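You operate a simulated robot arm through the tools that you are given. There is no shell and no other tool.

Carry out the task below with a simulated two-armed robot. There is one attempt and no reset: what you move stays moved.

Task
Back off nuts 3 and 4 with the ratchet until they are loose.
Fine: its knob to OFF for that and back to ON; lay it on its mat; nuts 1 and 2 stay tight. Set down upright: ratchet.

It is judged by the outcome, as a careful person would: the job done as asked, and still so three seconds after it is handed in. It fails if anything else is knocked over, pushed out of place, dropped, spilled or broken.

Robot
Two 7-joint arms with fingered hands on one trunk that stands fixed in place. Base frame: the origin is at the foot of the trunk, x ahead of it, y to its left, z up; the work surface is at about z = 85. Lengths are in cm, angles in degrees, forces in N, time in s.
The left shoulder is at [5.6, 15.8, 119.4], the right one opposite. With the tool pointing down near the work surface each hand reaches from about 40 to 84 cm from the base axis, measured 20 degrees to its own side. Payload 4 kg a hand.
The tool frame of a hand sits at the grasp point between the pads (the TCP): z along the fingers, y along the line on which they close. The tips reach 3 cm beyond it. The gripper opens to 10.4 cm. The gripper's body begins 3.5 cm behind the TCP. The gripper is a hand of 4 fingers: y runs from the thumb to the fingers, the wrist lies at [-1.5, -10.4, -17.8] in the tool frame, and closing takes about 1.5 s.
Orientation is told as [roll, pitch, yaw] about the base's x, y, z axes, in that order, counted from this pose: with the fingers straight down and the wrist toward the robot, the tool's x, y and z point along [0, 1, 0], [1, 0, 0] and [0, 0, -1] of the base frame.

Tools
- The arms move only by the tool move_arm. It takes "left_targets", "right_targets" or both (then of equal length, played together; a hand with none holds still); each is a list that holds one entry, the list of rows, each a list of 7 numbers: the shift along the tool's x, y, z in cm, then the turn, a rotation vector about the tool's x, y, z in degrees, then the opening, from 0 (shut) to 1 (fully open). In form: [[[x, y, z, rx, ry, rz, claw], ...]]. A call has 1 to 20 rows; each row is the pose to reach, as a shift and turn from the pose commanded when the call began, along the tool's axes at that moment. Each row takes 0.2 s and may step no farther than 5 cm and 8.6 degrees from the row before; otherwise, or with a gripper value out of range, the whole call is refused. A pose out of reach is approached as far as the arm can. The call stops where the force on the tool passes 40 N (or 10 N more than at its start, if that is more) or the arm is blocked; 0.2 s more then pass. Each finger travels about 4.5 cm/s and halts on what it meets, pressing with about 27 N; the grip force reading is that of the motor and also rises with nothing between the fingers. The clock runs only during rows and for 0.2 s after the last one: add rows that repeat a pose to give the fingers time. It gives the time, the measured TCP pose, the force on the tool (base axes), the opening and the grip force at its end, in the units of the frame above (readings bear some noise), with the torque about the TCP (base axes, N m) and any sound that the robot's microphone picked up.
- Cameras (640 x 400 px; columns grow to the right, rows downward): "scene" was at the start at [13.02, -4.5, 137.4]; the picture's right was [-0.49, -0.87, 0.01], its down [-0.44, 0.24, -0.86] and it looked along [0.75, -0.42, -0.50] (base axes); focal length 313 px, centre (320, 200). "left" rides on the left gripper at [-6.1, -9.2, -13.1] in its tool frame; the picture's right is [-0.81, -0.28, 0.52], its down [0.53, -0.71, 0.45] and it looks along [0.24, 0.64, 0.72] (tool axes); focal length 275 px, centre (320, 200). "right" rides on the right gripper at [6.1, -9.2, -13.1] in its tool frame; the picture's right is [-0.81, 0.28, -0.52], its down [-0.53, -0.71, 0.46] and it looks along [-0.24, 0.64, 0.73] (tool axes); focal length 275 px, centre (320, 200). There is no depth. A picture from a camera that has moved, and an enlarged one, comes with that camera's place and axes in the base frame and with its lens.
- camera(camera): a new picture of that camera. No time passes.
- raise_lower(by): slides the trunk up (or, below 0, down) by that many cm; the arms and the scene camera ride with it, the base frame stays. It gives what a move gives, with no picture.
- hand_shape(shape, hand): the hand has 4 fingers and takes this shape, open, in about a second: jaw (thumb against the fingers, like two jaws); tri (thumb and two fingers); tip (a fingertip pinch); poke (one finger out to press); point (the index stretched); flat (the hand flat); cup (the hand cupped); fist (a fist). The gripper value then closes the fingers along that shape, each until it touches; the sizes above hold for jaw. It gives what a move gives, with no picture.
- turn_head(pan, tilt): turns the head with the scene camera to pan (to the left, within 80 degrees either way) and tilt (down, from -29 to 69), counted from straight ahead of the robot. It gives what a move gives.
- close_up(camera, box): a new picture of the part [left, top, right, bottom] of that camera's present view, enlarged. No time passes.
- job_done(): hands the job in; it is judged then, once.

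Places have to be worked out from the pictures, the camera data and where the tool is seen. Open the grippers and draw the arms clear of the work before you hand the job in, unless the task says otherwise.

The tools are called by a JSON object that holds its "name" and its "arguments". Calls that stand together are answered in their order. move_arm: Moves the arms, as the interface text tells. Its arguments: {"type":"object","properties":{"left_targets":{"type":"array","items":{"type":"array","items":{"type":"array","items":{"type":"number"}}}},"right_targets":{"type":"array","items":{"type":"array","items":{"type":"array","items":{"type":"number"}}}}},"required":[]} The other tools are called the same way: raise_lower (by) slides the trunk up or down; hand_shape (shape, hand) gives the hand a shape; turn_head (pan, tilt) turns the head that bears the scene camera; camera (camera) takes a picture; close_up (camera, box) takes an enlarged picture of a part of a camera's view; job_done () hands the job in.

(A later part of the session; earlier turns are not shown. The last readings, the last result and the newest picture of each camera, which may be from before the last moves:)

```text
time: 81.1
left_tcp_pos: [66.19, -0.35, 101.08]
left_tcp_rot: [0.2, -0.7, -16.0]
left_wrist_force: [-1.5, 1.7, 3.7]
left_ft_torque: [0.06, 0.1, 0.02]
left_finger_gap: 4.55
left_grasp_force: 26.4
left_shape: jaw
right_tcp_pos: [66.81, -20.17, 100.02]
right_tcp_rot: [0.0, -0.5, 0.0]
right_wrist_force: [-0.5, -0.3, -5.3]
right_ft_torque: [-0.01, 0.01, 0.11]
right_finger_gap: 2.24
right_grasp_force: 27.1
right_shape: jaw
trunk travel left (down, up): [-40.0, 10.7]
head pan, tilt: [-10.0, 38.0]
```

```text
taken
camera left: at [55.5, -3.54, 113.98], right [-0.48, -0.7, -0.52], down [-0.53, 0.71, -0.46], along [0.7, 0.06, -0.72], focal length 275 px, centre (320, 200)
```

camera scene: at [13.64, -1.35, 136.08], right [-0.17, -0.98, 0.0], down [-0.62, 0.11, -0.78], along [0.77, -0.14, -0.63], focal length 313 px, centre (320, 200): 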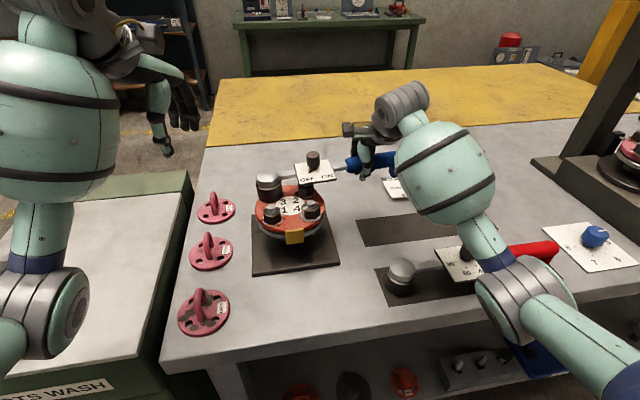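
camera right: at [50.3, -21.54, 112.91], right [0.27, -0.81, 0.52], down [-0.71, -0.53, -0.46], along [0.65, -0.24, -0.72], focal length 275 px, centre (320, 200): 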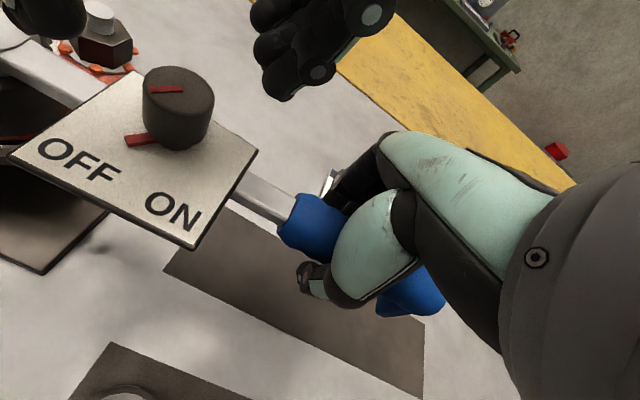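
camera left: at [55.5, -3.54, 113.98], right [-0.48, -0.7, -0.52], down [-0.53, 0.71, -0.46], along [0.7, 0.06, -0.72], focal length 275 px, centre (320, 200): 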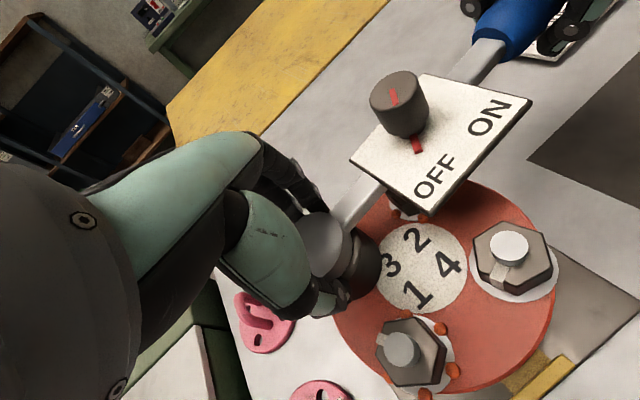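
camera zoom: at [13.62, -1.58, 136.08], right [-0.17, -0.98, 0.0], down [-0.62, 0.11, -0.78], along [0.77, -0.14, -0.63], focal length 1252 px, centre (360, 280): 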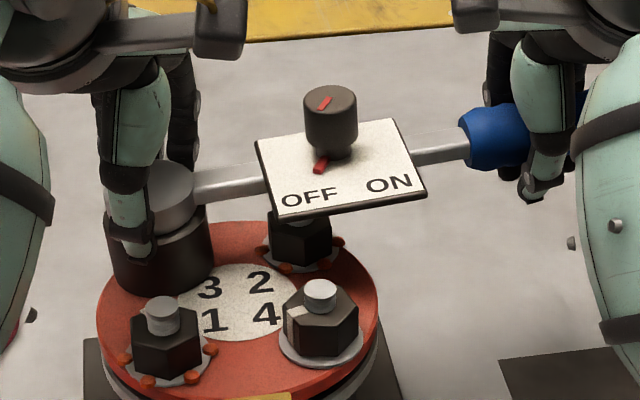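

Both hands hold. I lift 7 cm, then carry it back over nut 4, watching nut 3 as it comes free.

{"name": "move_arm", "arguments": {"left_targets": [[[0, 0, -0.8, 0, 0, 0, 0], [0, 0, -1.8, 0, 0, 0, 0], [0, 0, -3, 0, 0, 0, 0], [0, 0, -4.2, 0, 0, 0, 0], [0, 0, -5.5, 0, 0, 0, 0], [0, 0, -7, 0, 0, 0, 0], [-1.82, -1.02, -7, 0, 0, 0, 0], [-3.65, -2.03, -7, 0, 0, 0, 0], [-5.47, -3.05, -7, 0, 0, 0, 0], [-7.3, -4.06, -7, 0, 0, 0, 0], [-9.12, -5.08, -7, 0, 0, 0, 0], [-9.12, -5.08, -7, 0, 0, 0, 0]]], "right_targets": [[[0, 0, -0.8, 0, 0, 0, 0], [0, 0, -1.8, 0, 0, 0, 0], [0, 0, -3, 0, 0, 0, 0], [0, 0, -4.2, 0, 0, 0, 0], [0, 0, -5.5, 0, 0, 0, 0], [0, 0, -7, 0, 0, 0, 0], [-1.47, -1.48, -7, 0, 0, 0, 0], [-2.95, -2.96, -7, 0, 0, 0, 0], [-4.42, -4.44, -7, 0, 0, 0, 0], [-5.9, -5.92, -7, 0, 0, 0, 0], [-7.37, -7.4, -7, 0, 0, 0, 0], [-7.37, -7.4, -7, 0, 0, 0, 0]]]}}

{"name": "turn_head", "arguments": {"pan": -10, "tilt": 38}}

{"name": "close_up", "arguments": {"camera": "scene", "box": [240, 130, 368, 230]}}

{"name": "camera", "arguments": {"camera": "left"}}

{"name": "camera", "arguments": {"camera": "right"}}

```text
time: 83.7
left_tcp_pos: [58.73, -7.59, 107.71]
left_tcp_rot: [0.1, -0.6, -16.0]
left_wrist_force: [-0.1, 4.2, -2.0]
left_ft_torque: [-0.03, -0.11, 0.08]
left_finger_gap: 4.34
left_grasp_force: 27.0
left_shape: jaw
right_tcp_pos: [59.7, -27.57, 107.08]
right_tcp_rot: [0.0, -0.5, 0.0]
right_wrist_force: [-0.6, -5.2, -4.3]
right_ft_torque: [-0.03, 0.13, 0.02]
right_finger_gap: 2.25
right_grasp_force: 27.1
right_shape: jaw
trunk travel left (down, up): [-40.0, 10.7]
head pan, tilt: [-10.0, 38.0]
```

```text
time: 84.3
left_tcp_pos: [58.71, -7.72, 107.71]
left_tcp_rot: [0.1, -0.6, -15.9]
left_wrist_force: [0.3, 4.5, -1.7]
left_ft_torque: [-0.03, -0.06, 0.1]
left_finger_gap: 4.31
left_grasp_force: 27.3
left_shape: jaw
right_tcp_pos: [59.76, -27.49, 106.99]
right_tcp_rot: [0.0, -0.5, 0.0]
right_wrist_force: [0.7, -5.5, -5.8]
right_ft_torque: [-0.05, 0.09, -0.02]
right_finger_gap: 2.3
right_grasp_force: 27.1
right_shape: jaw
trunk travel left (down, up): [-40.0, 10.7]
head pan, tilt: [-10.0, 38.0]
```

```text
4.00 times, centred on (304, 180) of scene
camera zoom: at [13.73, -1.59, 136.07], right [-0.17, -0.98, 0.0], down [-0.62, 0.11, -0.78], along [0.77, -0.14, -0.63], focal length 1252 px, centre (384, 280)
```

zoom: 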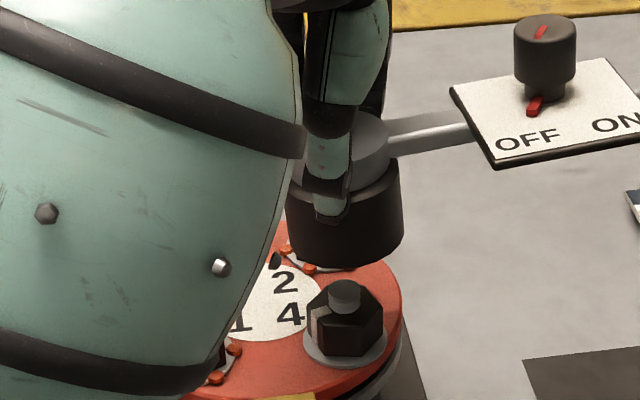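

```text
taken
camera left: at [48.12, -11.02, 120.77], right [-0.48, -0.7, -0.52], down [-0.53, 0.71, -0.46], along [0.69, 0.06, -0.72], focal length 275 px, centre (320, 200)
```

left: 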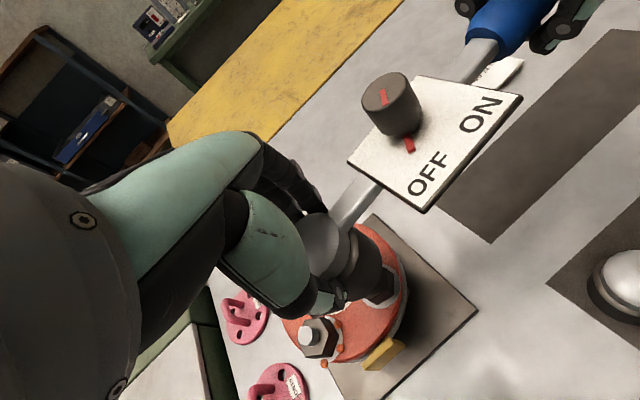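

```text
taken
camera right: at [50.41, -21.36, 119.89], right [0.27, -0.81, 0.52], down [-0.71, -0.53, -0.46], along [0.65, -0.24, -0.72], focal length 275 px, centre (320, 200)
```

right: 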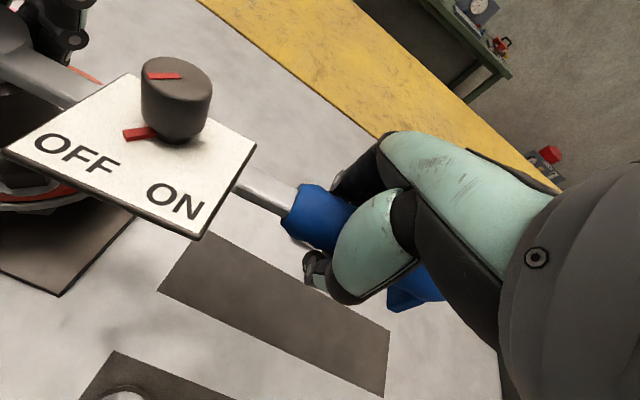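

The socket is back over nut 4 with only about a 1–2 mm offset. I correct 0.1 cm in y and lower in steps.

{"name": "move_arm", "arguments": {"left_targets": [[[0.1, -0.03, 0.6, 0, 0, 0, 0], [0.1, -0.03, 1.3, 0, 0, 0, 0], [0.1, -0.03, 2.0, 0, 0, 0, 0], [0.1, -0.03, 2.6, 0, 0, 0, 0], [0.1, -0.03, 2.6, 0, 0, 0, 0]]], "right_targets": [[[0.1, 0, 0.6, 0, 0, 0, 0], [0.1, 0, 1.3, 0, 0, 0, 0], [0.1, 0, 2.0, 0, 0, 0, 0], [0.1, 0, 2.6, 0, 0, 0, 0], [0.1, 0, 2.6, 0, 0, 0, 0]]]}}

{"name": "close_up", "arguments": {"camera": "scene", "box": [260, 140, 360, 220]}}

{"name": "close_up", "arguments": {"camera": "left", "box": [270, 190, 430, 370]}}

```text
time: 85.5
left_tcp_pos: [58.8, -7.69, 105.2]
left_tcp_rot: [0.2, -0.6, -15.9]
left_wrist_force: [0.9, 6.0, -1.6]
left_ft_torque: [0.0, -0.06, 0.07]
left_finger_gap: 4.32
left_grasp_force: 26.8
left_shape: jaw
right_tcp_pos: [59.74, -27.46, 104.45]
right_tcp_rot: [0.0, -0.5, 0.1]
right_wrist_force: [-0.3, -5.1, -5.6]
right_ft_torque: [-0.02, 0.1, 0.0]
right_finger_gap: 2.3
right_grasp_force: 26.9
right_shape: jaw
trunk travel left (down, up): [-40.0, 10.7]
head pan, tilt: [-10.0, 38.0]
```

```text
5.00 times, centred on (310, 180) of scene
camera zoom: at [13.7, -1.61, 136.07], right [-0.17, -0.98, 0.0], down [-0.62, 0.11, -0.78], along [0.77, -0.14, -0.63], focal length 1565 px, centre (370, 300)
```

zoom: 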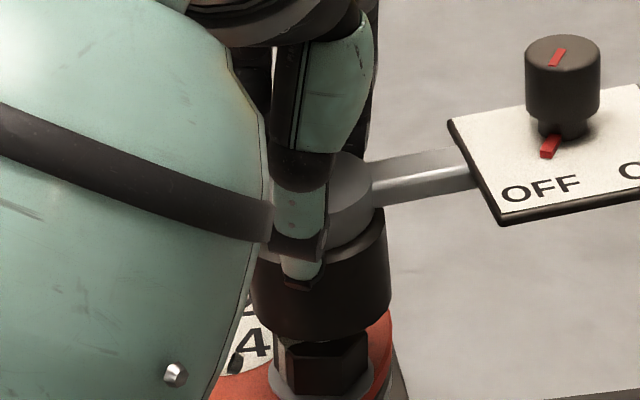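

```text
2.22 times, centred on (350, 280) of left
camera zoom: at [48.17, -10.99, 118.15], right [-0.48, -0.7, -0.52], down [-0.53, 0.71, -0.46], along [0.69, 0.06, -0.72], focal length 612 px, centre (253, 22)
```

zoom: 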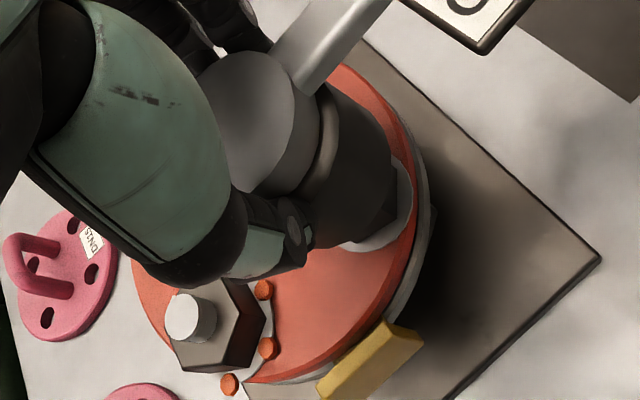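

Over nut 4 the alignment is good, but the ratchet looks slightly rolled about its long axis compared with before. I check the same right-camera crop I took the first time.

{"name": "close_up", "arguments": {"camera": "right", "box": [0, 0, 320, 200]}}

{"name": "close_up", "arguments": {"camera": "scene", "box": [260, 120, 420, 220]}}

```text
2.00 times, centred on (160, 100) of right
camera zoom: at [50.35, -21.3, 117.29], right [0.27, -0.81, 0.52], down [-0.71, -0.53, -0.46], along [0.65, -0.24, -0.72], focal length 551 px, centre (640, 400)
```

zoom: 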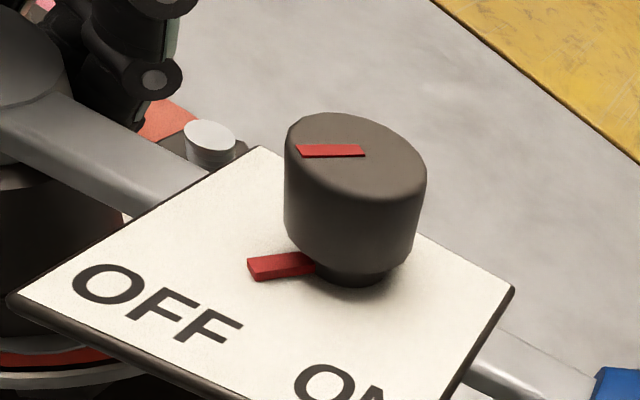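

```text
4.00 times, centred on (340, 170) of scene
camera zoom: at [13.7, -1.61, 136.07], right [-0.17, -0.98, 0.0], down [-0.62, 0.11, -0.78], along [0.77, -0.14, -0.63], focal length 1252 px, centre (240, 320)
```

zoom: 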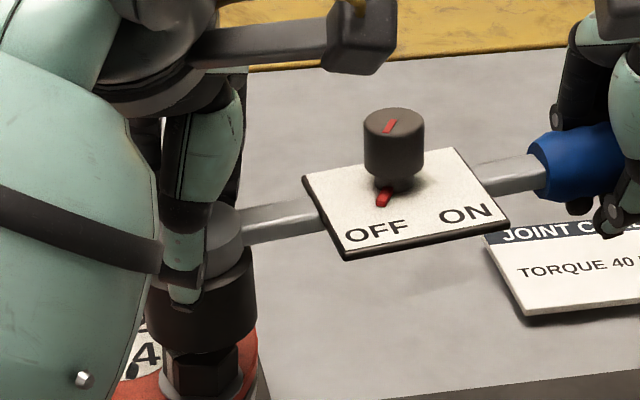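

It is rolled about 5° (the edge nearer the robot is high). I roll both hands back by 5° about the bar's axis while the socket is still free of the nut.

{"name": "move_arm", "arguments": {"left_targets": [[[0, 0, 0, -1.6, 0.47, 0, 0], [0, 0, 0, -3.2, 0.93, 0, 0], [0, 0, 0, -4.8, 1.4, 0, 0], [0, 0, 0, -4.8, 1.4, 0, 0]]], "right_targets": [[[0, 0, 0, -1.67, 0, 0, 0], [0, 0, 0, -3.33, 0, 0, 0], [0, 0, 0, -5, 0, 0, 0], [0, 0, 0, -5, 0, 0, 0]]]}}

{"name": "close_up", "arguments": {"camera": "scene", "box": [260, 120, 420, 220]}}

{"name": "close_up", "arguments": {"camera": "left", "box": [270, 190, 430, 370]}}

```text
time: 86.5
left_tcp_pos: [58.9, -7.57, 105.22]
left_tcp_rot: [1.6, -5.4, -16.0]
left_wrist_force: [0.0, 4.5, -1.9]
left_ft_torque: [-0.06, -0.11, 0.08]
left_finger_gap: 4.3
left_grasp_force: 26.5
left_shape: jaw
right_tcp_pos: [59.68, -27.47, 104.45]
right_tcp_rot: [-0.1, -5.5, -0.1]
right_wrist_force: [-0.8, -4.1, -5.9]
right_ft_torque: [-0.02, 0.11, 0.0]
right_finger_gap: 2.27
right_grasp_force: 27.1
right_shape: jaw
trunk travel left (down, up): [-40.0, 10.7]
head pan, tilt: [-10.0, 38.0]
```

```text
4.00 times, centred on (340, 170) of scene
camera zoom: at [13.71, -1.61, 136.07], right [-0.17, -0.98, 0.0], down [-0.62, 0.11, -0.78], along [0.77, -0.14, -0.63], focal length 1252 px, centre (240, 320)
```

zoom: 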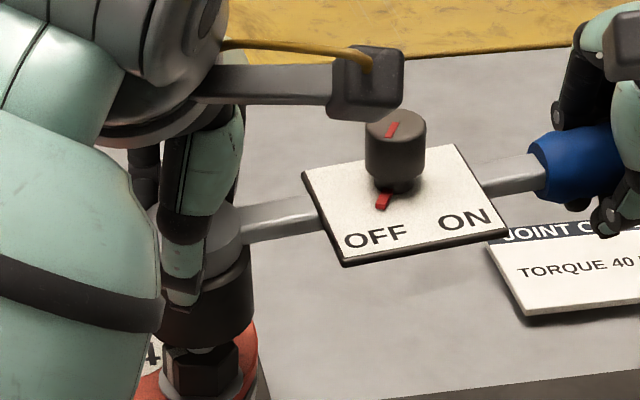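

```text
2.22 times, centred on (350, 280) of left
camera zoom: at [47.07, -10.92, 117.18], right [-0.43, -0.7, -0.56], down [-0.49, 0.71, -0.51], along [0.75, 0.06, -0.65], focal length 612 px, centre (253, 22)
```

zoom: 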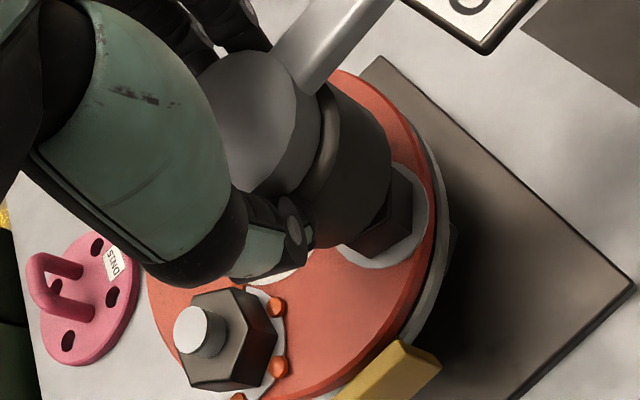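

The plate looks level again, to within about 1°. I lower both hands straight down (allowing for the 5° hand tilt) with a 0.15 cm shift in -y, and check before seating.

{"name": "move_arm", "arguments": {"left_targets": [[[-0.15, 0.0, 0.5, 0, 0, 0, 0], [-0.17, -0.05, 1.0, 0, 0, 0, 0], [-0.18, -0.1, 1.5, 0, 0, 0, 0], [-0.2, -0.14, 2.0, 0, 0, 0, 0], [-0.21, -0.19, 2.5, 0, 0, 0, 0], [-0.22, -0.23, 3.0, 0, 0, 0, 0], [-0.23, -0.27, 3.4, 0, 0, 0, 0], [-0.23, -0.27, 3.4, 0, 0, 0, 0]]], "right_targets": [[[-0.15, -0.05, 0.5, 0, 0, 0, 0], [-0.15, -0.09, 1.0, 0, 0, 0, 0], [-0.15, -0.14, 1.5, 0, 0, 0, 0], [-0.15, -0.19, 2.0, 0, 0, 0, 0], [-0.15, -0.24, 2.5, 0, 0, 0, 0], [-0.15, -0.28, 3.0, 0, 0, 0, 0], [-0.15, -0.32, 3.4, 0, 0, 0, 0], [-0.15, -0.32, 3.4, 0, 0, 0, 0]]]}}

{"name": "close_up", "arguments": {"camera": "scene", "box": [250, 140, 410, 240]}}

{"name": "close_up", "arguments": {"camera": "left", "box": [270, 190, 430, 370]}}

```text
time: 88.3
left_tcp_pos: [58.93, -7.72, 101.75]
left_tcp_rot: [1.6, -5.4, -15.9]
left_wrist_force: [0.3, 3.5, -2.2]
left_ft_torque: [-0.06, -0.08, 0.04]
left_finger_gap: 4.31
left_grasp_force: 26.8
left_shape: jaw
right_tcp_pos: [59.68, -27.74, 100.96]
right_tcp_rot: [-0.1, -5.5, 0.0]
right_wrist_force: [-0.8, -4.1, -5.1]
right_ft_torque: [0.02, 0.09, -0.01]
right_finger_gap: 2.3
right_grasp_force: 26.9
right_shape: jaw
trunk travel left (down, up): [-40.0, 10.7]
head pan, tilt: [-10.0, 38.0]
```

```text
4.00 times, centred on (330, 190) of scene
camera zoom: at [13.7, -1.6, 136.07], right [-0.17, -0.98, 0.0], down [-0.62, 0.11, -0.78], along [0.77, -0.14, -0.63], focal length 1252 px, centre (280, 240)
```

zoom: 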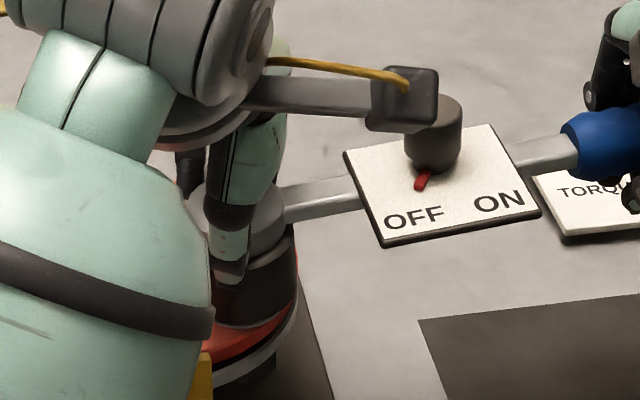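

```text
2.22 times, centred on (350, 280) of left
camera zoom: at [47.13, -11.06, 113.75], right [-0.43, -0.7, -0.56], down [-0.49, 0.71, -0.51], along [0.75, 0.06, -0.65], focal length 612 px, centre (253, 22)
```

zoom: 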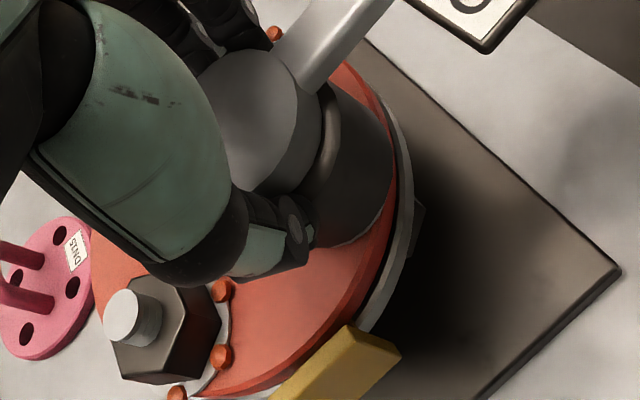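

It slid down over nut 4 without force. I lower the last bit until it seats.

{"name": "move_arm", "arguments": {"left_targets": [[[0, -0.03, 0.3, 0, 0, 0, 0], [-0.01, -0.05, 0.6, 0, 0, 0, 0], [-0.02, -0.07, 0.8, 0, 0, 0, 0], [-0.02, -0.09, 1.0, 0, 0, 0, 0], [-0.02, -0.1, 1.15, 0, 0, 0, 0], [-0.02, -0.1, 1.15, 0, 0, 0, 0]]], "right_targets": [[[0, -0.03, 0.3, 0, 0, 0, 0], [0, -0.06, 0.6, 0, 0, 0, 0], [0, -0.07, 0.8, 0, 0, 0, 0], [0, -0.09, 1.0, 0, 0, 0, 0], [0, -0.1, 1.1, 0, 0, 0, 0], [0, -0.1, 1.1, 0, 0, 0, 0]]]}}

{"name": "close_up", "arguments": {"camera": "scene", "box": [250, 140, 410, 240]}}

```text
time: 89.7
left_tcp_pos: [58.59, -7.72, 100.99]
left_tcp_rot: [1.5, -5.9, -16.1]
left_wrist_force: [1.1, 4.1, 29.7]
left_ft_torque: [-0.12, -0.25, 0.14]
left_finger_gap: 4.5
left_grasp_force: 26.6
left_shape: jaw
right_tcp_pos: [59.36, -27.76, 99.93]
right_tcp_rot: [-0.1, -5.6, 0.0]
right_wrist_force: [0.3, -3.7, -9.1]
right_ft_torque: [0.07, 0.18, -0.07]
right_finger_gap: 2.29
right_grasp_force: 27.0
right_shape: jaw
trunk travel left (down, up): [-40.0, 10.7]
head pan, tilt: [-10.0, 38.0]
```

```text
4.00 times, centred on (330, 190) of scene
camera zoom: at [13.31, -1.59, 136.12], right [-0.17, -0.98, 0.0], down [-0.62, 0.11, -0.78], along [0.77, -0.14, -0.62], focal length 1252 px, centre (280, 240)
```

zoom: 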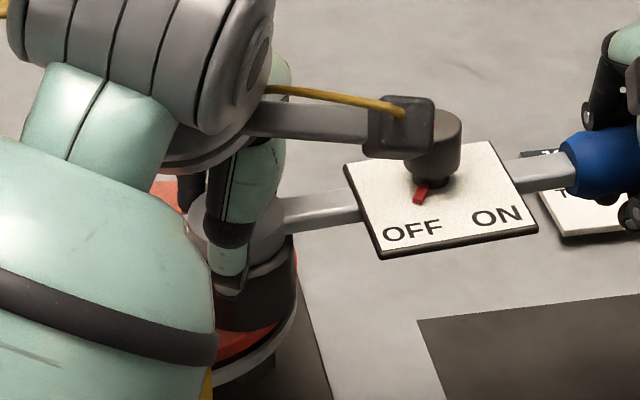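

Seated on nut 4 again (about 30 N of press, handle level at z≈99.9). I relieve the press, open the left hand part way and lift it straight off.

{"name": "move_arm", "arguments": {"left_targets": [[[0, 0.05, -0.5, 0, 0, 0, 0], [0, 0.05, -0.5, 0, 0, 0, 0.3], [0, 0.05, -0.5, 0, 0, 0, 0.62], [0, 0.05, -0.5, 0, 0, 0, 0.62], [0, 0.05, -0.5, 0, 0, 0, 0.62], [0.05, 0.22, -2.5, 0, 0, 0, 0.62], [0.12, 0.5, -5.5, 0, 0, 0, 0.62], [0.2, 0.8, -9, 0, 0, 0, 0.62], [0.3, 1.1, -12.5, 0, 0, 0, 0.62], [0.3, 1.1, -12.5, 2.5, -0.7, 0, 0.62], [0.3, 1.1, -12.5, 5, -1.4, 0, 0.62]]]}}

{"name": "close_up", "arguments": {"camera": "scene", "box": [230, 130, 390, 230]}}

{"name": "camera", "arguments": {"camera": "left"}}

{"name": "camera", "arguments": {"camera": "right"}}

```text
time: 92.1
left_tcp_pos: [58.66, -7.59, 113.17]
left_tcp_rot: [0.2, -0.3, -15.9]
left_wrist_force: [-0.4, -0.9, -0.4]
left_ft_torque: [-0.02, -0.01, -0.01]
left_finger_gap: 6.42
left_grasp_force: 0.0
left_shape: jaw
right_tcp_pos: [59.63, -27.66, 99.82]
right_tcp_rot: [-0.1, -5.4, 0.0]
right_wrist_force: [-1.1, 0.1, -4.2]
right_ft_torque: [0.07, 0.05, 0.05]
right_finger_gap: 2.28
right_grasp_force: 26.7
right_shape: jaw
trunk travel left (down, up): [-40.0, 10.7]
head pan, tilt: [-10.0, 38.0]
```

```text
4.00 times, centred on (310, 180) of scene
camera zoom: at [13.67, -1.6, 136.07], right [-0.17, -0.98, 0.0], down [-0.62, 0.11, -0.78], along [0.77, -0.14, -0.63], focal length 1252 px, centre (360, 280)
```

zoom: 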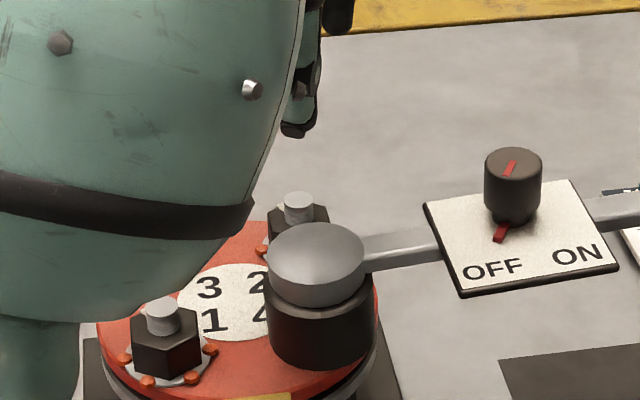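

```text
taken
camera left: at [48.11, -10.87, 126.12], right [-0.48, -0.7, -0.52], down [-0.54, 0.71, -0.46], along [0.69, 0.06, -0.72], focal length 275 px, centre (320, 200)
```

left: 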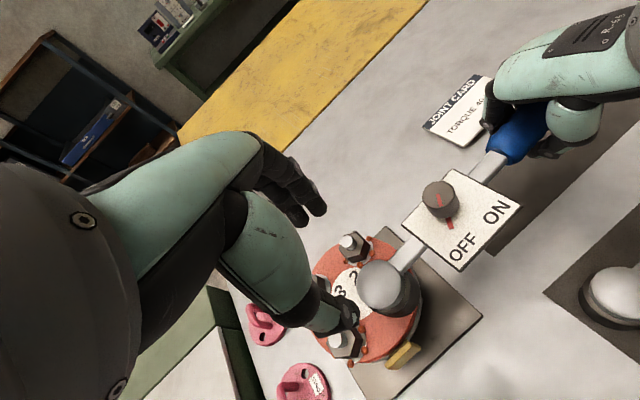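

```text
taken
camera right: at [49.26, -21.55, 111.87], right [0.22, -0.81, 0.54], down [-0.67, -0.53, -0.52], along [0.71, -0.24, -0.66], focal length 275 px, centre (320, 200)
```

right: 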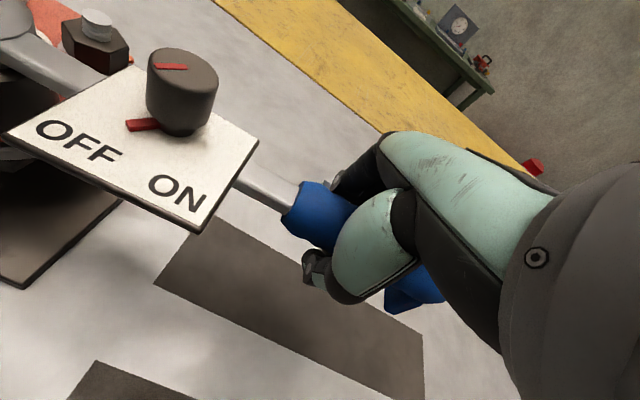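

The ratchet sits level on nut 4 with the knob at OFF. I move the left arm up and away, then give nut 4 two more 28° loosening strokes, away from the left arm.

{"name": "move_arm", "arguments": {"left_targets": [[[3, -2, -2, 0, 0, 0, 0.62], [6, -4, -4, 0, 0, 0, 0.62], [9, -6, -4, 0, 0, 0, 0.62], [12, -8, -4, 0, 0, 0, 0.62]]]}}

{"name": "move_arm", "arguments": {"right_targets": [[[0.11, 1.37, 0.13, 0, 0.38, -3.98, 0], [0.31, 2.74, 0.26, 0, 0.75, -7.96, 0], [0.61, 4.08, 0.39, 0, 1.13, -11.95, 0], [1.0, 5.4, 0.51, 0, 1.5, -15.93, 0], [1.49, 6.69, 0.63, 0, 1.88, -19.9, 0], [2.07, 7.93, 0.75, 0, 2.26, -23.9, 0], [2.73, 9.15, 0.86, 0, 2.63, -27.9, 0], [1.49, 6.69, 0.63, 0, 1.88, -19.9, 0], [0.61, 4.08, 0.39, 0, 1.13, -11.95, 0], [0.11, 1.37, 0.13, 0, 0.38, -3.98, 0], [0, 0, 0, 0, 0, 0, 0], [0.31, 2.74, 0.26, 0, 0.75, -7.96, 0], [1.0, 5.4, 0.51, 0, 1.5, -15.93, 0], [2.07, 7.93, 0.75, 0, 2.26, -23.9, 0], [2.73, 9.15, 0.86, 0, 2.63, -27.9, 0], [1.49, 6.69, 0.63, 0, 1.88, -19.9, 0], [0.61, 4.08, 0.39, 0, 1.13, -11.95, 0], [0.11, 1.37, 0.13, 0, 0.38, -3.98, 0], [0, 0, 0, 0, 0, 0, 0], [0, 0, 0, 0, 0, 0, 0]]]}}

{"name": "camera", "arguments": {"camera": "scene"}}

{"name": "close_up", "arguments": {"camera": "scene", "box": [230, 140, 390, 240]}}

```text
time: 93.1
left_tcp_pos: [59.6, 4.05, 113.82]
left_tcp_rot: [0.3, -0.5, -16.1]
left_wrist_force: [0.6, 0.4, 0.0]
left_ft_torque: [0.0, 0.01, 0.01]
left_finger_gap: 6.4
left_grasp_force: 0.0
left_shape: jaw
left hand out of reach, approached as far as the arm can: row 2, 3, 4
right_tcp_pos: [59.67, -27.6, 99.79]
right_tcp_rot: [-0.1, -5.6, 0.1]
right_wrist_force: [-0.5, 0.3, -5.5]
right_ft_torque: [0.06, 0.07, 0.07]
right_finger_gap: 2.28
right_grasp_force: 27.1
right_shape: jaw
trunk travel left (down, up): [-40.0, 10.7]
head pan, tilt: [-10.0, 38.0]
```

```text
time: 97.3
left_tcp_pos: [59.63, 3.92, 113.89]
left_tcp_rot: [0.3, -0.5, -16.0]
left_wrist_force: [-0.5, -0.1, 0.3]
left_ft_torque: [0.01, 0.01, -0.02]
left_finger_gap: 6.41
left_grasp_force: 0.0
left_shape: jaw
right_tcp_pos: [59.73, -27.64, 99.58]
right_tcp_rot: [-0.1, -5.5, 0.0]
right_wrist_force: [-2.0, -1.1, -5.2]
right_ft_torque: [0.03, 0.04, 0.11]
right_finger_gap: 2.22
right_grasp_force: 27.1
right_shape: jaw
trunk travel left (down, up): [-40.0, 10.7]
head pan, tilt: [-10.0, 38.0]
```

```text
taken
camera scene: at [13.7, -1.6, 136.07], right [-0.17, -0.98, 0.0], down [-0.62, 0.11, -0.78], along [0.77, -0.14, -0.63], focal length 313 px, centre (320, 200)
```

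scene: 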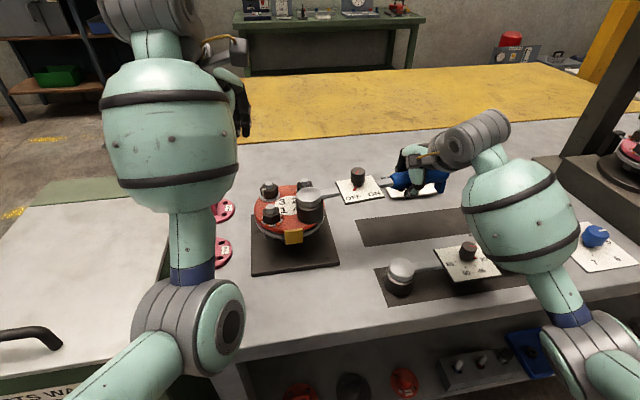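

```text
4.00 times, centred on (310, 190) of scene
camera zoom: at [13.7, -1.6, 136.07], right [-0.17, -0.98, 0.0], down [-0.62, 0.11, -0.78], along [0.77, -0.14, -0.63], focal length 1252 px, centre (360, 240)
```

zoom: 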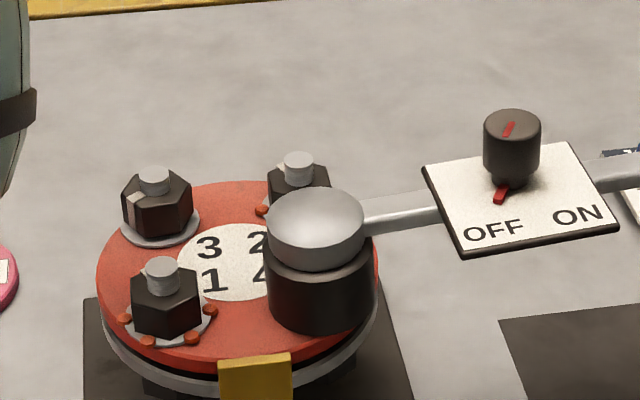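

Nuts 3 and 4 are both backed off (no beads, marks turned), while nuts 1 and 2 still carry theirs. Now I bring the left hand back over the knob, at yaw about -96°, to turn it from OFF to ON.

{"name": "move_arm", "arguments": {"left_targets": [[[-3.5, 0.8, 0.5, 0, 0, 8, 0.5], [-7, 1.7, 1, 0, 0, 16, 0.5], [-10.5, 2.5, 1.5, 0, 0, 24, 0.5], [-14, 3.4, 2, 0, 0, 32, 0.5], [-17.5, 4.2, 2.5, 0, 0, 40, 0.5], [-20.8, 5.04, 3, 0, 0, 48, 0.5], [-20.8, 5.04, 3, 0, 0, 56, 0.5], [-20.8, 5.04, 3, 0, 0, 64, 0.5], [-20.8, 5.04, 3, 0, 0, 72, 0.5], [-20.8, 5.04, 3, 0, 0, 80, 0.5], [-20.8, 5.04, 3, 0, 0, 80, 0.5]]]}}

{"name": "close_up", "arguments": {"camera": "scene", "box": [280, 120, 440, 220]}}

{"name": "camera", "arguments": {"camera": "right"}}

{"name": "camera", "arguments": {"camera": "left"}}

```text
time: 99.7
left_tcp_pos: [59.91, -17.4, 111.0]
left_tcp_rot: [0.4, 0.0, -95.9]
left_wrist_force: [0.0, 0.0, 0.0]
left_ft_torque: [0.01, 0.0, 0.02]
left_finger_gap: 5.25
left_grasp_force: 0.0
left_shape: jaw
right_tcp_pos: [59.76, -27.62, 99.74]
right_tcp_rot: [-0.1, -5.4, 0.0]
right_wrist_force: [-0.1, 0.8, -4.4]
right_ft_torque: [0.05, 0.01, 0.04]
right_finger_gap: 2.25
right_grasp_force: 27.5
right_shape: jaw
trunk travel left (down, up): [-40.0, 10.7]
head pan, tilt: [-10.0, 38.0]
```

```text
4.00 times, centred on (360, 170) of scene
camera zoom: at [13.67, -1.6, 136.07], right [-0.17, -0.98, 0.0], down [-0.62, 0.11, -0.78], along [0.77, -0.14, -0.63], focal length 1252 px, centre (160, 320)
```

zoom: 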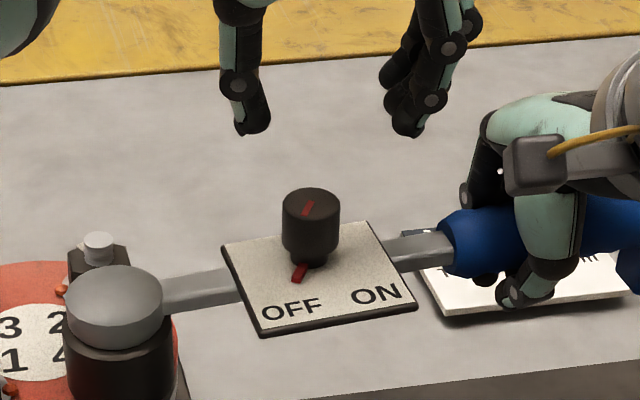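

```text
taken
camera right: at [49.3, -21.46, 111.76], right [0.22, -0.81, 0.54], down [-0.67, -0.53, -0.52], along [0.71, -0.24, -0.66], focal length 275 px, centre (320, 200)
```

right: 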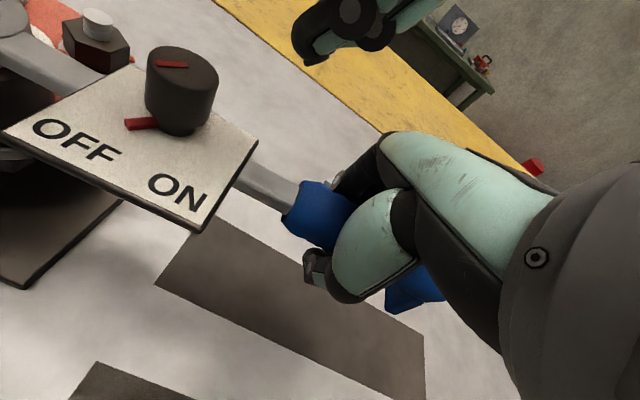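

```text
taken
camera left: at [54.66, -7.58, 124.01], right [-0.77, 0.36, -0.52], down [0.61, 0.65, -0.45], along [0.18, -0.67, -0.72], focal length 275 px, centre (320, 200)
```

left: 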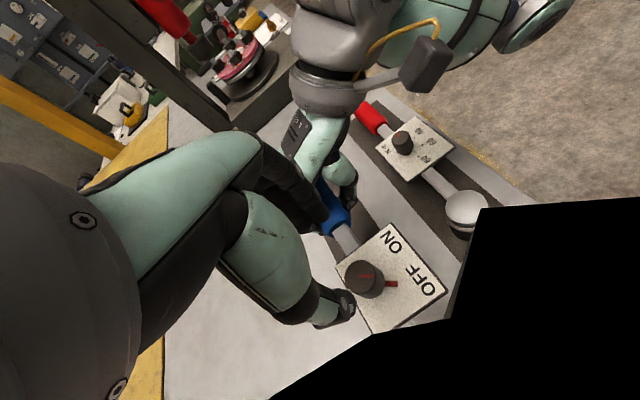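

From the three views I estimate the knob at about (59.2,-16.9). I move over it, lower to z≈108, and look again.

{"name": "move_arm", "arguments": {"left_targets": [[[-0.64, -0.34, 1, 0, 0, 0, 0.5], [-0.64, -0.34, 2, 0, 0, 0, 0.5], [-0.64, -0.34, 3, 0, 0, 0, 0.5], [-0.64, -0.34, 3, 0, 0, 0, 0.5]]]}}

{"name": "close_up", "arguments": {"camera": "scene", "box": [300, 130, 420, 210]}}

{"name": "close_up", "arguments": {"camera": "right", "box": [60, 0, 300, 150]}}

{"name": "close_up", "arguments": {"camera": "left", "box": [260, 180, 460, 340]}}

```text
time: 100.7
left_tcp_pos: [58.9, -17.05, 108.12]
left_tcp_rot: [0.4, 0.0, -95.9]
left_wrist_force: [0.1, 0.3, 0.1]
left_ft_torque: [-0.03, -0.03, 0.02]
left_finger_gap: 5.26
left_grasp_force: 0.1
left_shape: jaw
right_tcp_pos: [59.68, -27.51, 99.66]
right_tcp_rot: [-0.1, -5.5, 0.0]
right_wrist_force: [-0.4, 1.4, -4.8]
right_ft_torque: [0.02, 0.03, 0.07]
right_finger_gap: 2.27
right_grasp_force: 27.2
right_shape: jaw
trunk travel left (down, up): [-40.0, 10.7]
head pan, tilt: [-10.0, 38.0]
```

```text
5.00 times, centred on (360, 170) of scene
camera zoom: at [13.67, -1.6, 136.07], right [-0.17, -0.98, 0.0], down [-0.62, 0.11, -0.78], along [0.77, -0.14, -0.63], focal length 1565 px, centre (120, 350)
```

zoom: 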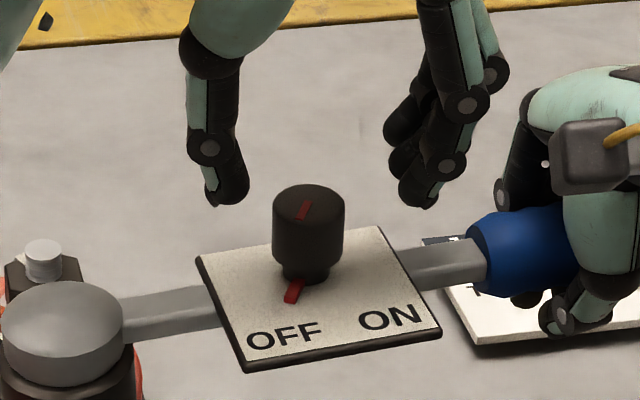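

```text
2.67 times, centred on (180, 75) of right
camera zoom: at [49.3, -21.45, 111.76], right [0.22, -0.81, 0.54], down [-0.67, -0.53, -0.52], along [0.71, -0.24, -0.66], focal length 734 px, centre (693, 533)
```

zoom: 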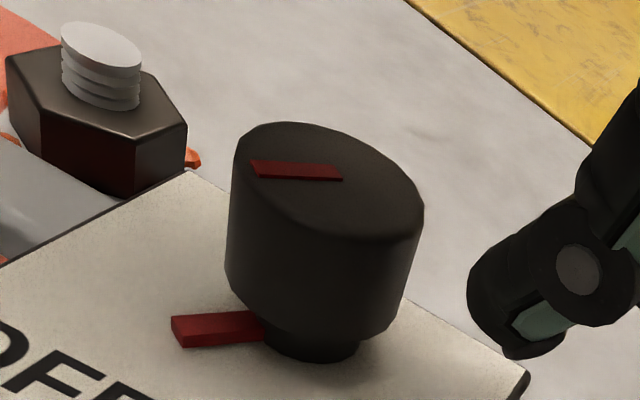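

```text
2.50 times, centred on (360, 260) of left
camera zoom: at [53.67, -7.21, 121.05], right [-0.77, 0.36, -0.52], down [0.61, 0.66, -0.45], along [0.18, -0.67, -0.72], focal length 688 px, centre (220, 50)
```

zoom: 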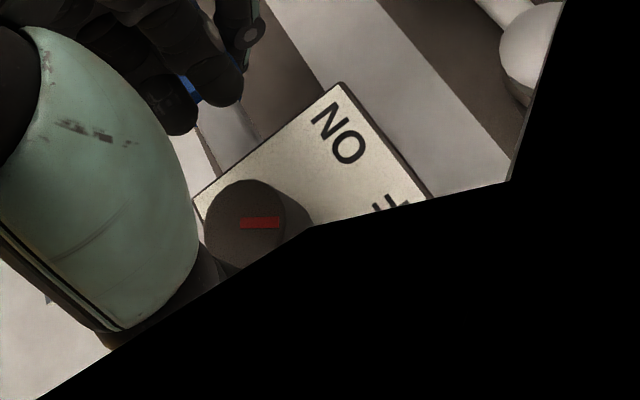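

The knob is about 0.4 cm toward +x and +y of the left TCP. I shift, lower to z≈105.8 and close on it.

{"name": "move_arm", "arguments": {"left_targets": [[[0.36, -0.4, 0.5, 0, 0, 0, 0.5], [0.36, -0.4, 1.2, 0, 0, 0, 0.5], [0.36, -0.4, 1.8, 0, 0, 0, 0.5], [0.36, -0.4, 2.3, 0, 0, 0, 0.5], [0.36, -0.4, 2.3, 0, 0, 0, 0.5]]]}}

{"name": "close_up", "arguments": {"camera": "scene", "box": [300, 130, 420, 210]}}

{"name": "camera", "arguments": {"camera": "right"}}

```text
time: 101.9
left_tcp_pos: [59.37, -16.56, 105.58]
left_tcp_rot: [0.5, 0.2, -95.9]
left_wrist_force: [-0.6, -0.1, -0.4]
left_ft_torque: [-0.01, 0.02, 0.02]
left_finger_gap: 5.23
left_grasp_force: 0.1
left_shape: jaw
right_tcp_pos: [59.77, -27.57, 99.77]
right_tcp_rot: [-0.1, -5.5, 0.0]
right_wrist_force: [0.3, -0.2, -5.4]
right_ft_torque: [0.05, 0.03, 0.07]
right_finger_gap: 2.26
right_grasp_force: 27.3
right_shape: jaw
trunk travel left (down, up): [-40.0, 10.7]
head pan, tilt: [-10.0, 38.0]
```

```text
5.00 times, centred on (360, 170) of scene
camera zoom: at [13.67, -1.6, 136.07], right [-0.17, -0.98, 0.0], down [-0.62, 0.11, -0.78], along [0.77, -0.14, -0.63], focal length 1565 px, centre (120, 350)
```

zoom: 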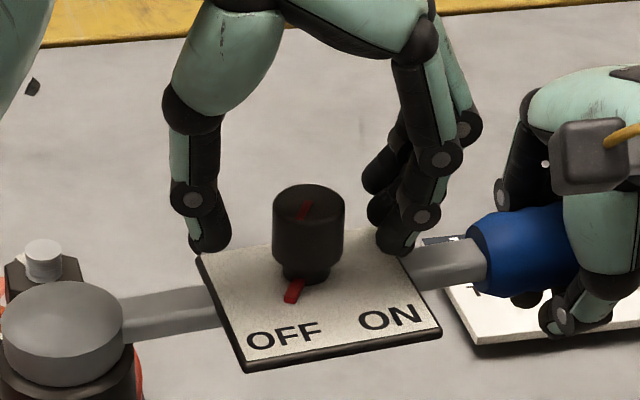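

```text
taken
camera right: at [49.3, -21.45, 111.76], right [0.22, -0.81, 0.54], down [-0.67, -0.53, -0.52], along [0.71, -0.24, -0.66], focal length 275 px, centre (320, 200)
```

right: 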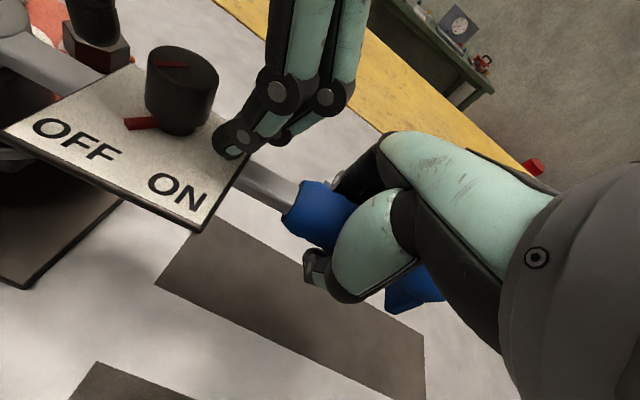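

Thumb and finger straddle the knob evenly. I close on it and then turn it counter-clockwise 72° toward ON.

{"name": "move_arm", "arguments": {"left_targets": [[[0, 0, 0, 0, 0, 0, 0.4], [0, 0, 0, 0, 0, 0, 0.3], [0, 0, 0, 0, 0, 0, 0.2], [0, 0, 0, 0, 0, 0, 0.1], [0, 0, 0, 0, 0, 0, 0], [0, 0, 0, 0, 0, 0, 0], [0, 0, 0, 0, 0, 0, 0]]]}}

{"name": "close_up", "arguments": {"camera": "scene", "box": [300, 130, 420, 210]}}

{"name": "camera", "arguments": {"camera": "right"}}

```text
time: 103.5
left_tcp_pos: [59.45, -16.48, 105.57]
left_tcp_rot: [0.3, 0.2, -95.9]
left_wrist_force: [-1.1, 1.1, 0.0]
left_ft_torque: [-0.04, 0.04, 0.0]
left_finger_gap: 1.85
left_grasp_force: 27.5
left_shape: jaw
right_tcp_pos: [59.69, -27.63, 99.73]
right_tcp_rot: [-0.1, -5.5, 0.0]
right_wrist_force: [0.1, -1.0, -5.5]
right_ft_torque: [0.03, 0.09, 0.03]
right_finger_gap: 2.24
right_grasp_force: 27.1
right_shape: jaw
trunk travel left (down, up): [-40.0, 10.7]
head pan, tilt: [-10.0, 38.0]
```

```text
5.00 times, centred on (360, 170) of scene
camera zoom: at [13.69, -1.61, 136.07], right [-0.17, -0.98, 0.0], down [-0.62, 0.11, -0.78], along [0.77, -0.14, -0.63], focal length 1565 px, centre (120, 350)
```

zoom: 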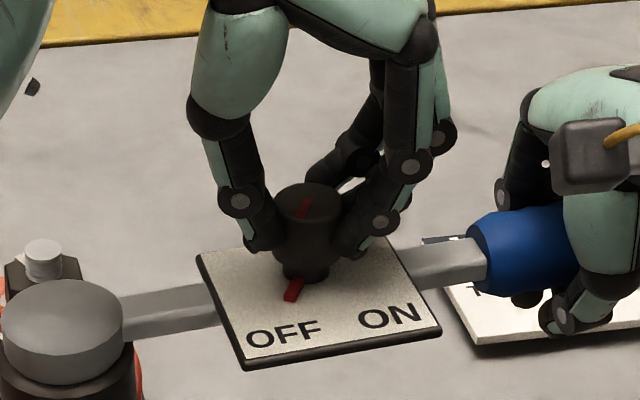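

```text
taken
camera right: at [49.31, -21.47, 111.75], right [0.22, -0.81, 0.54], down [-0.67, -0.53, -0.52], along [0.71, -0.24, -0.66], focal length 275 px, centre (320, 200)
```

right: 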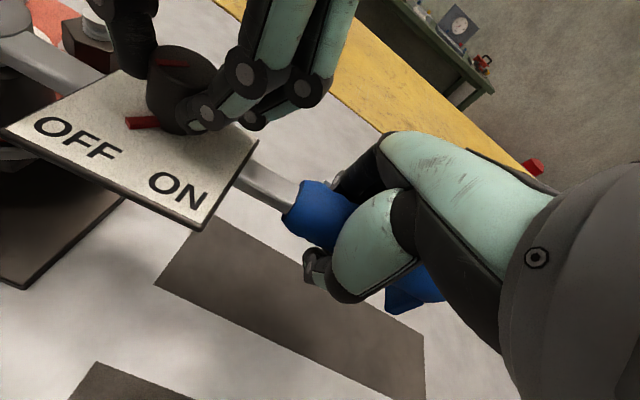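

Gripped at 1.85 cm. I turn it 72° counter-clockwise.

{"name": "move_arm", "arguments": {"left_targets": [[[0, 0, 0, 0, 0, -8, 0], [0, 0, 0, 0, 0, -16, 0], [0, 0, 0, 0, 0, -24, 0], [0, 0, 0, 0, 0, -32, 0], [0, 0, 0, 0, 0, -40, 0], [0, 0, 0, 0, 0, -48, 0], [0, 0, 0, 0, 0, -56, 0], [0, 0, 0, 0, 0, -64, 0], [0, 0, 0, 0, 0, -72, 0], [0, 0, 0, 0, 0, -72, 0]]]}}

{"name": "close_up", "arguments": {"camera": "scene", "box": [300, 130, 420, 210]}}

{"name": "camera", "arguments": {"camera": "right"}}

{"name": "camera", "arguments": {"camera": "left"}}

```text
time: 105.7
left_tcp_pos: [59.01, -16.66, 105.62]
left_tcp_rot: [0.2, -0.4, -24.0]
left_wrist_force: [2.8, -16.4, 1.9]
left_ft_torque: [-0.47, -0.22, -0.23]
left_finger_gap: 1.9
left_grasp_force: 26.6
left_shape: jaw
right_tcp_pos: [59.77, -27.58, 99.76]
right_tcp_rot: [0.1, -5.5, 0.1]
right_wrist_force: [-2.0, 15.3, -2.5]
right_ft_torque: [0.1, 0.01, 0.3]
right_finger_gap: 2.21
right_grasp_force: 26.7
right_shape: jaw
trunk travel left (down, up): [-40.0, 10.7]
head pan, tilt: [-10.0, 38.0]
```

```text
5.00 times, centred on (360, 170) of scene
camera zoom: at [13.64, -1.61, 136.08], right [-0.17, -0.98, 0.0], down [-0.62, 0.11, -0.78], along [0.77, -0.14, -0.63], focal length 1565 px, centre (120, 350)
```

zoom: 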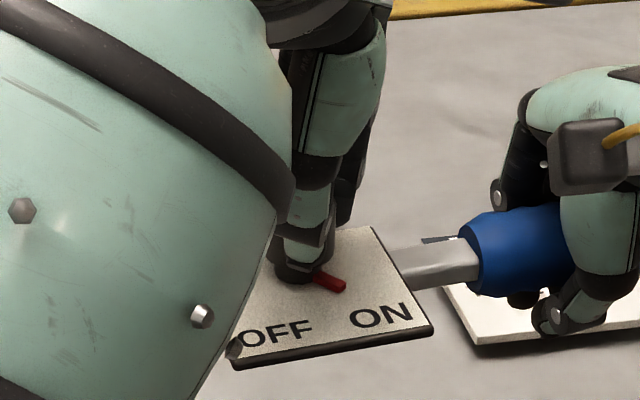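

```text
taken
camera right: at [49.27, -21.42, 111.77], right [0.23, -0.81, 0.54], down [-0.66, -0.53, -0.52], along [0.71, -0.24, -0.66], focal length 275 px, centre (320, 200)
```

right: 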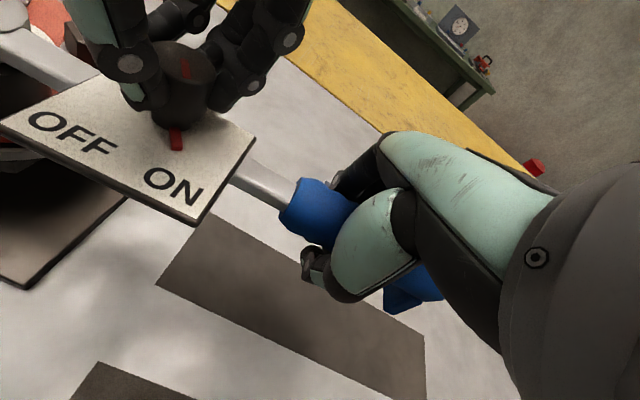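

```text
taken
camera left: at [48.12, -18.39, 118.63], right [-0.58, -0.63, -0.52], down [-0.43, 0.78, -0.46], along [0.69, -0.04, -0.72], focal length 275 px, centre (320, 200)
```

left: 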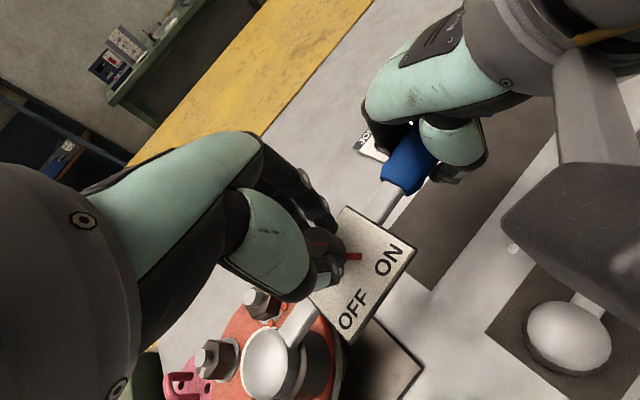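

The pointer now heads for ON. I open the left hand and lift to inspect it.

{"name": "move_arm", "arguments": {"left_targets": [[[0, 0, 0, 0, 0, 0, 0.2], [0, 0, 0, 0, 0, 0, 0.4], [0, 0, 0, 0, 0, 0, 0.5], [0, 0, 0, 0, 0, 0, 0.5], [0, 0, -1.5, 0, 0, 0, 0.5], [0, 0, -3, 0, 0, 0, 0.5], [0, 0, -4.5, 0, 0, 0, 0.5], [0, 0, -4.5, 0, 0, 0, 0.5]]]}}

{"name": "close_up", "arguments": {"camera": "left", "box": [240, 160, 440, 360]}}

{"name": "close_up", "arguments": {"camera": "right", "box": [0, 20, 320, 240]}}

{"name": "close_up", "arguments": {"camera": "scene", "box": [300, 130, 420, 210]}}

```text
time: 107.5
left_tcp_pos: [59.32, -16.39, 109.98]
left_tcp_rot: [0.1, -0.5, -23.9]
left_wrist_force: [-0.5, 0.2, -0.5]
left_ft_torque: [-0.03, 0.0, -0.02]
left_finger_gap: 5.14
left_grasp_force: 0.1
left_shape: jaw
right_tcp_pos: [59.73, -27.63, 99.67]
right_tcp_rot: [-0.1, -5.4, 0.0]
right_wrist_force: [0.3, -0.9, -5.0]
right_ft_torque: [0.02, 0.03, 0.03]
right_finger_gap: 2.26
right_grasp_force: 27.1
right_shape: jaw
trunk travel left (down, up): [-40.0, 10.7]
head pan, tilt: [-10.0, 38.0]
```

```text
2.00 times, centred on (340, 260) of left
camera zoom: at [48.28, -18.27, 123.01], right [-0.58, -0.63, -0.52], down [-0.43, 0.78, -0.46], along [0.69, -0.04, -0.72], focal length 551 px, centre (280, 80)
```

zoom: 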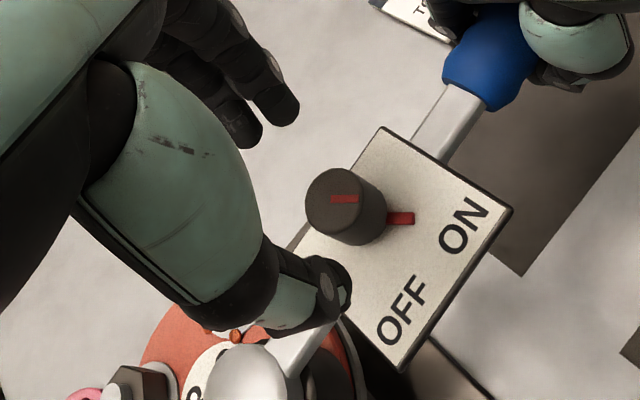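

```text
1.82 times, centred on (160, 130) of right
camera zoom: at [49.31, -21.47, 111.75], right [0.22, -0.81, 0.54], down [-0.67, -0.53, -0.52], along [0.71, -0.24, -0.66], focal length 500 px, centre (611, 327)
```

zoom: 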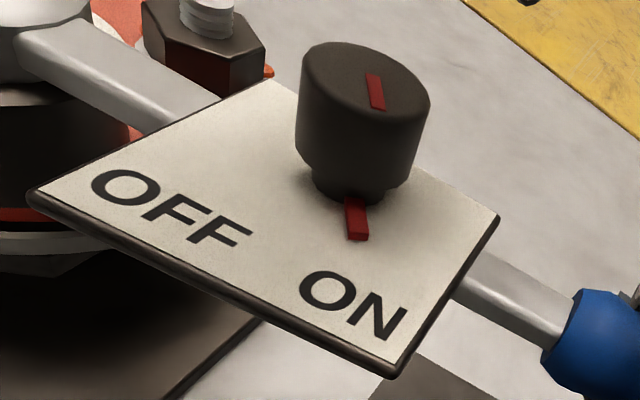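

```text
5.00 times, centred on (360, 170) of scene
camera zoom: at [13.67, -1.62, 136.07], right [-0.17, -0.98, 0.0], down [-0.62, 0.11, -0.78], along [0.77, -0.14, -0.63], focal length 1565 px, centre (120, 350)
```

zoom: 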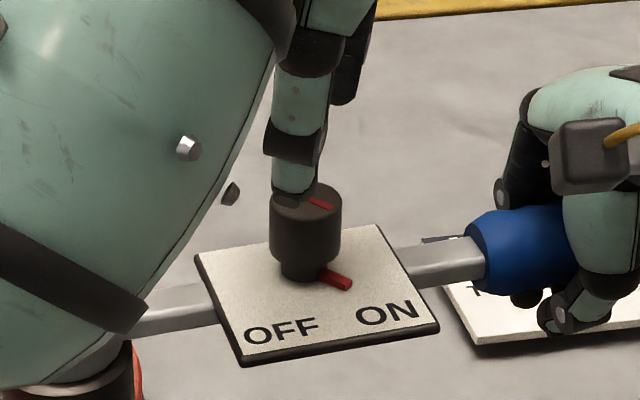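

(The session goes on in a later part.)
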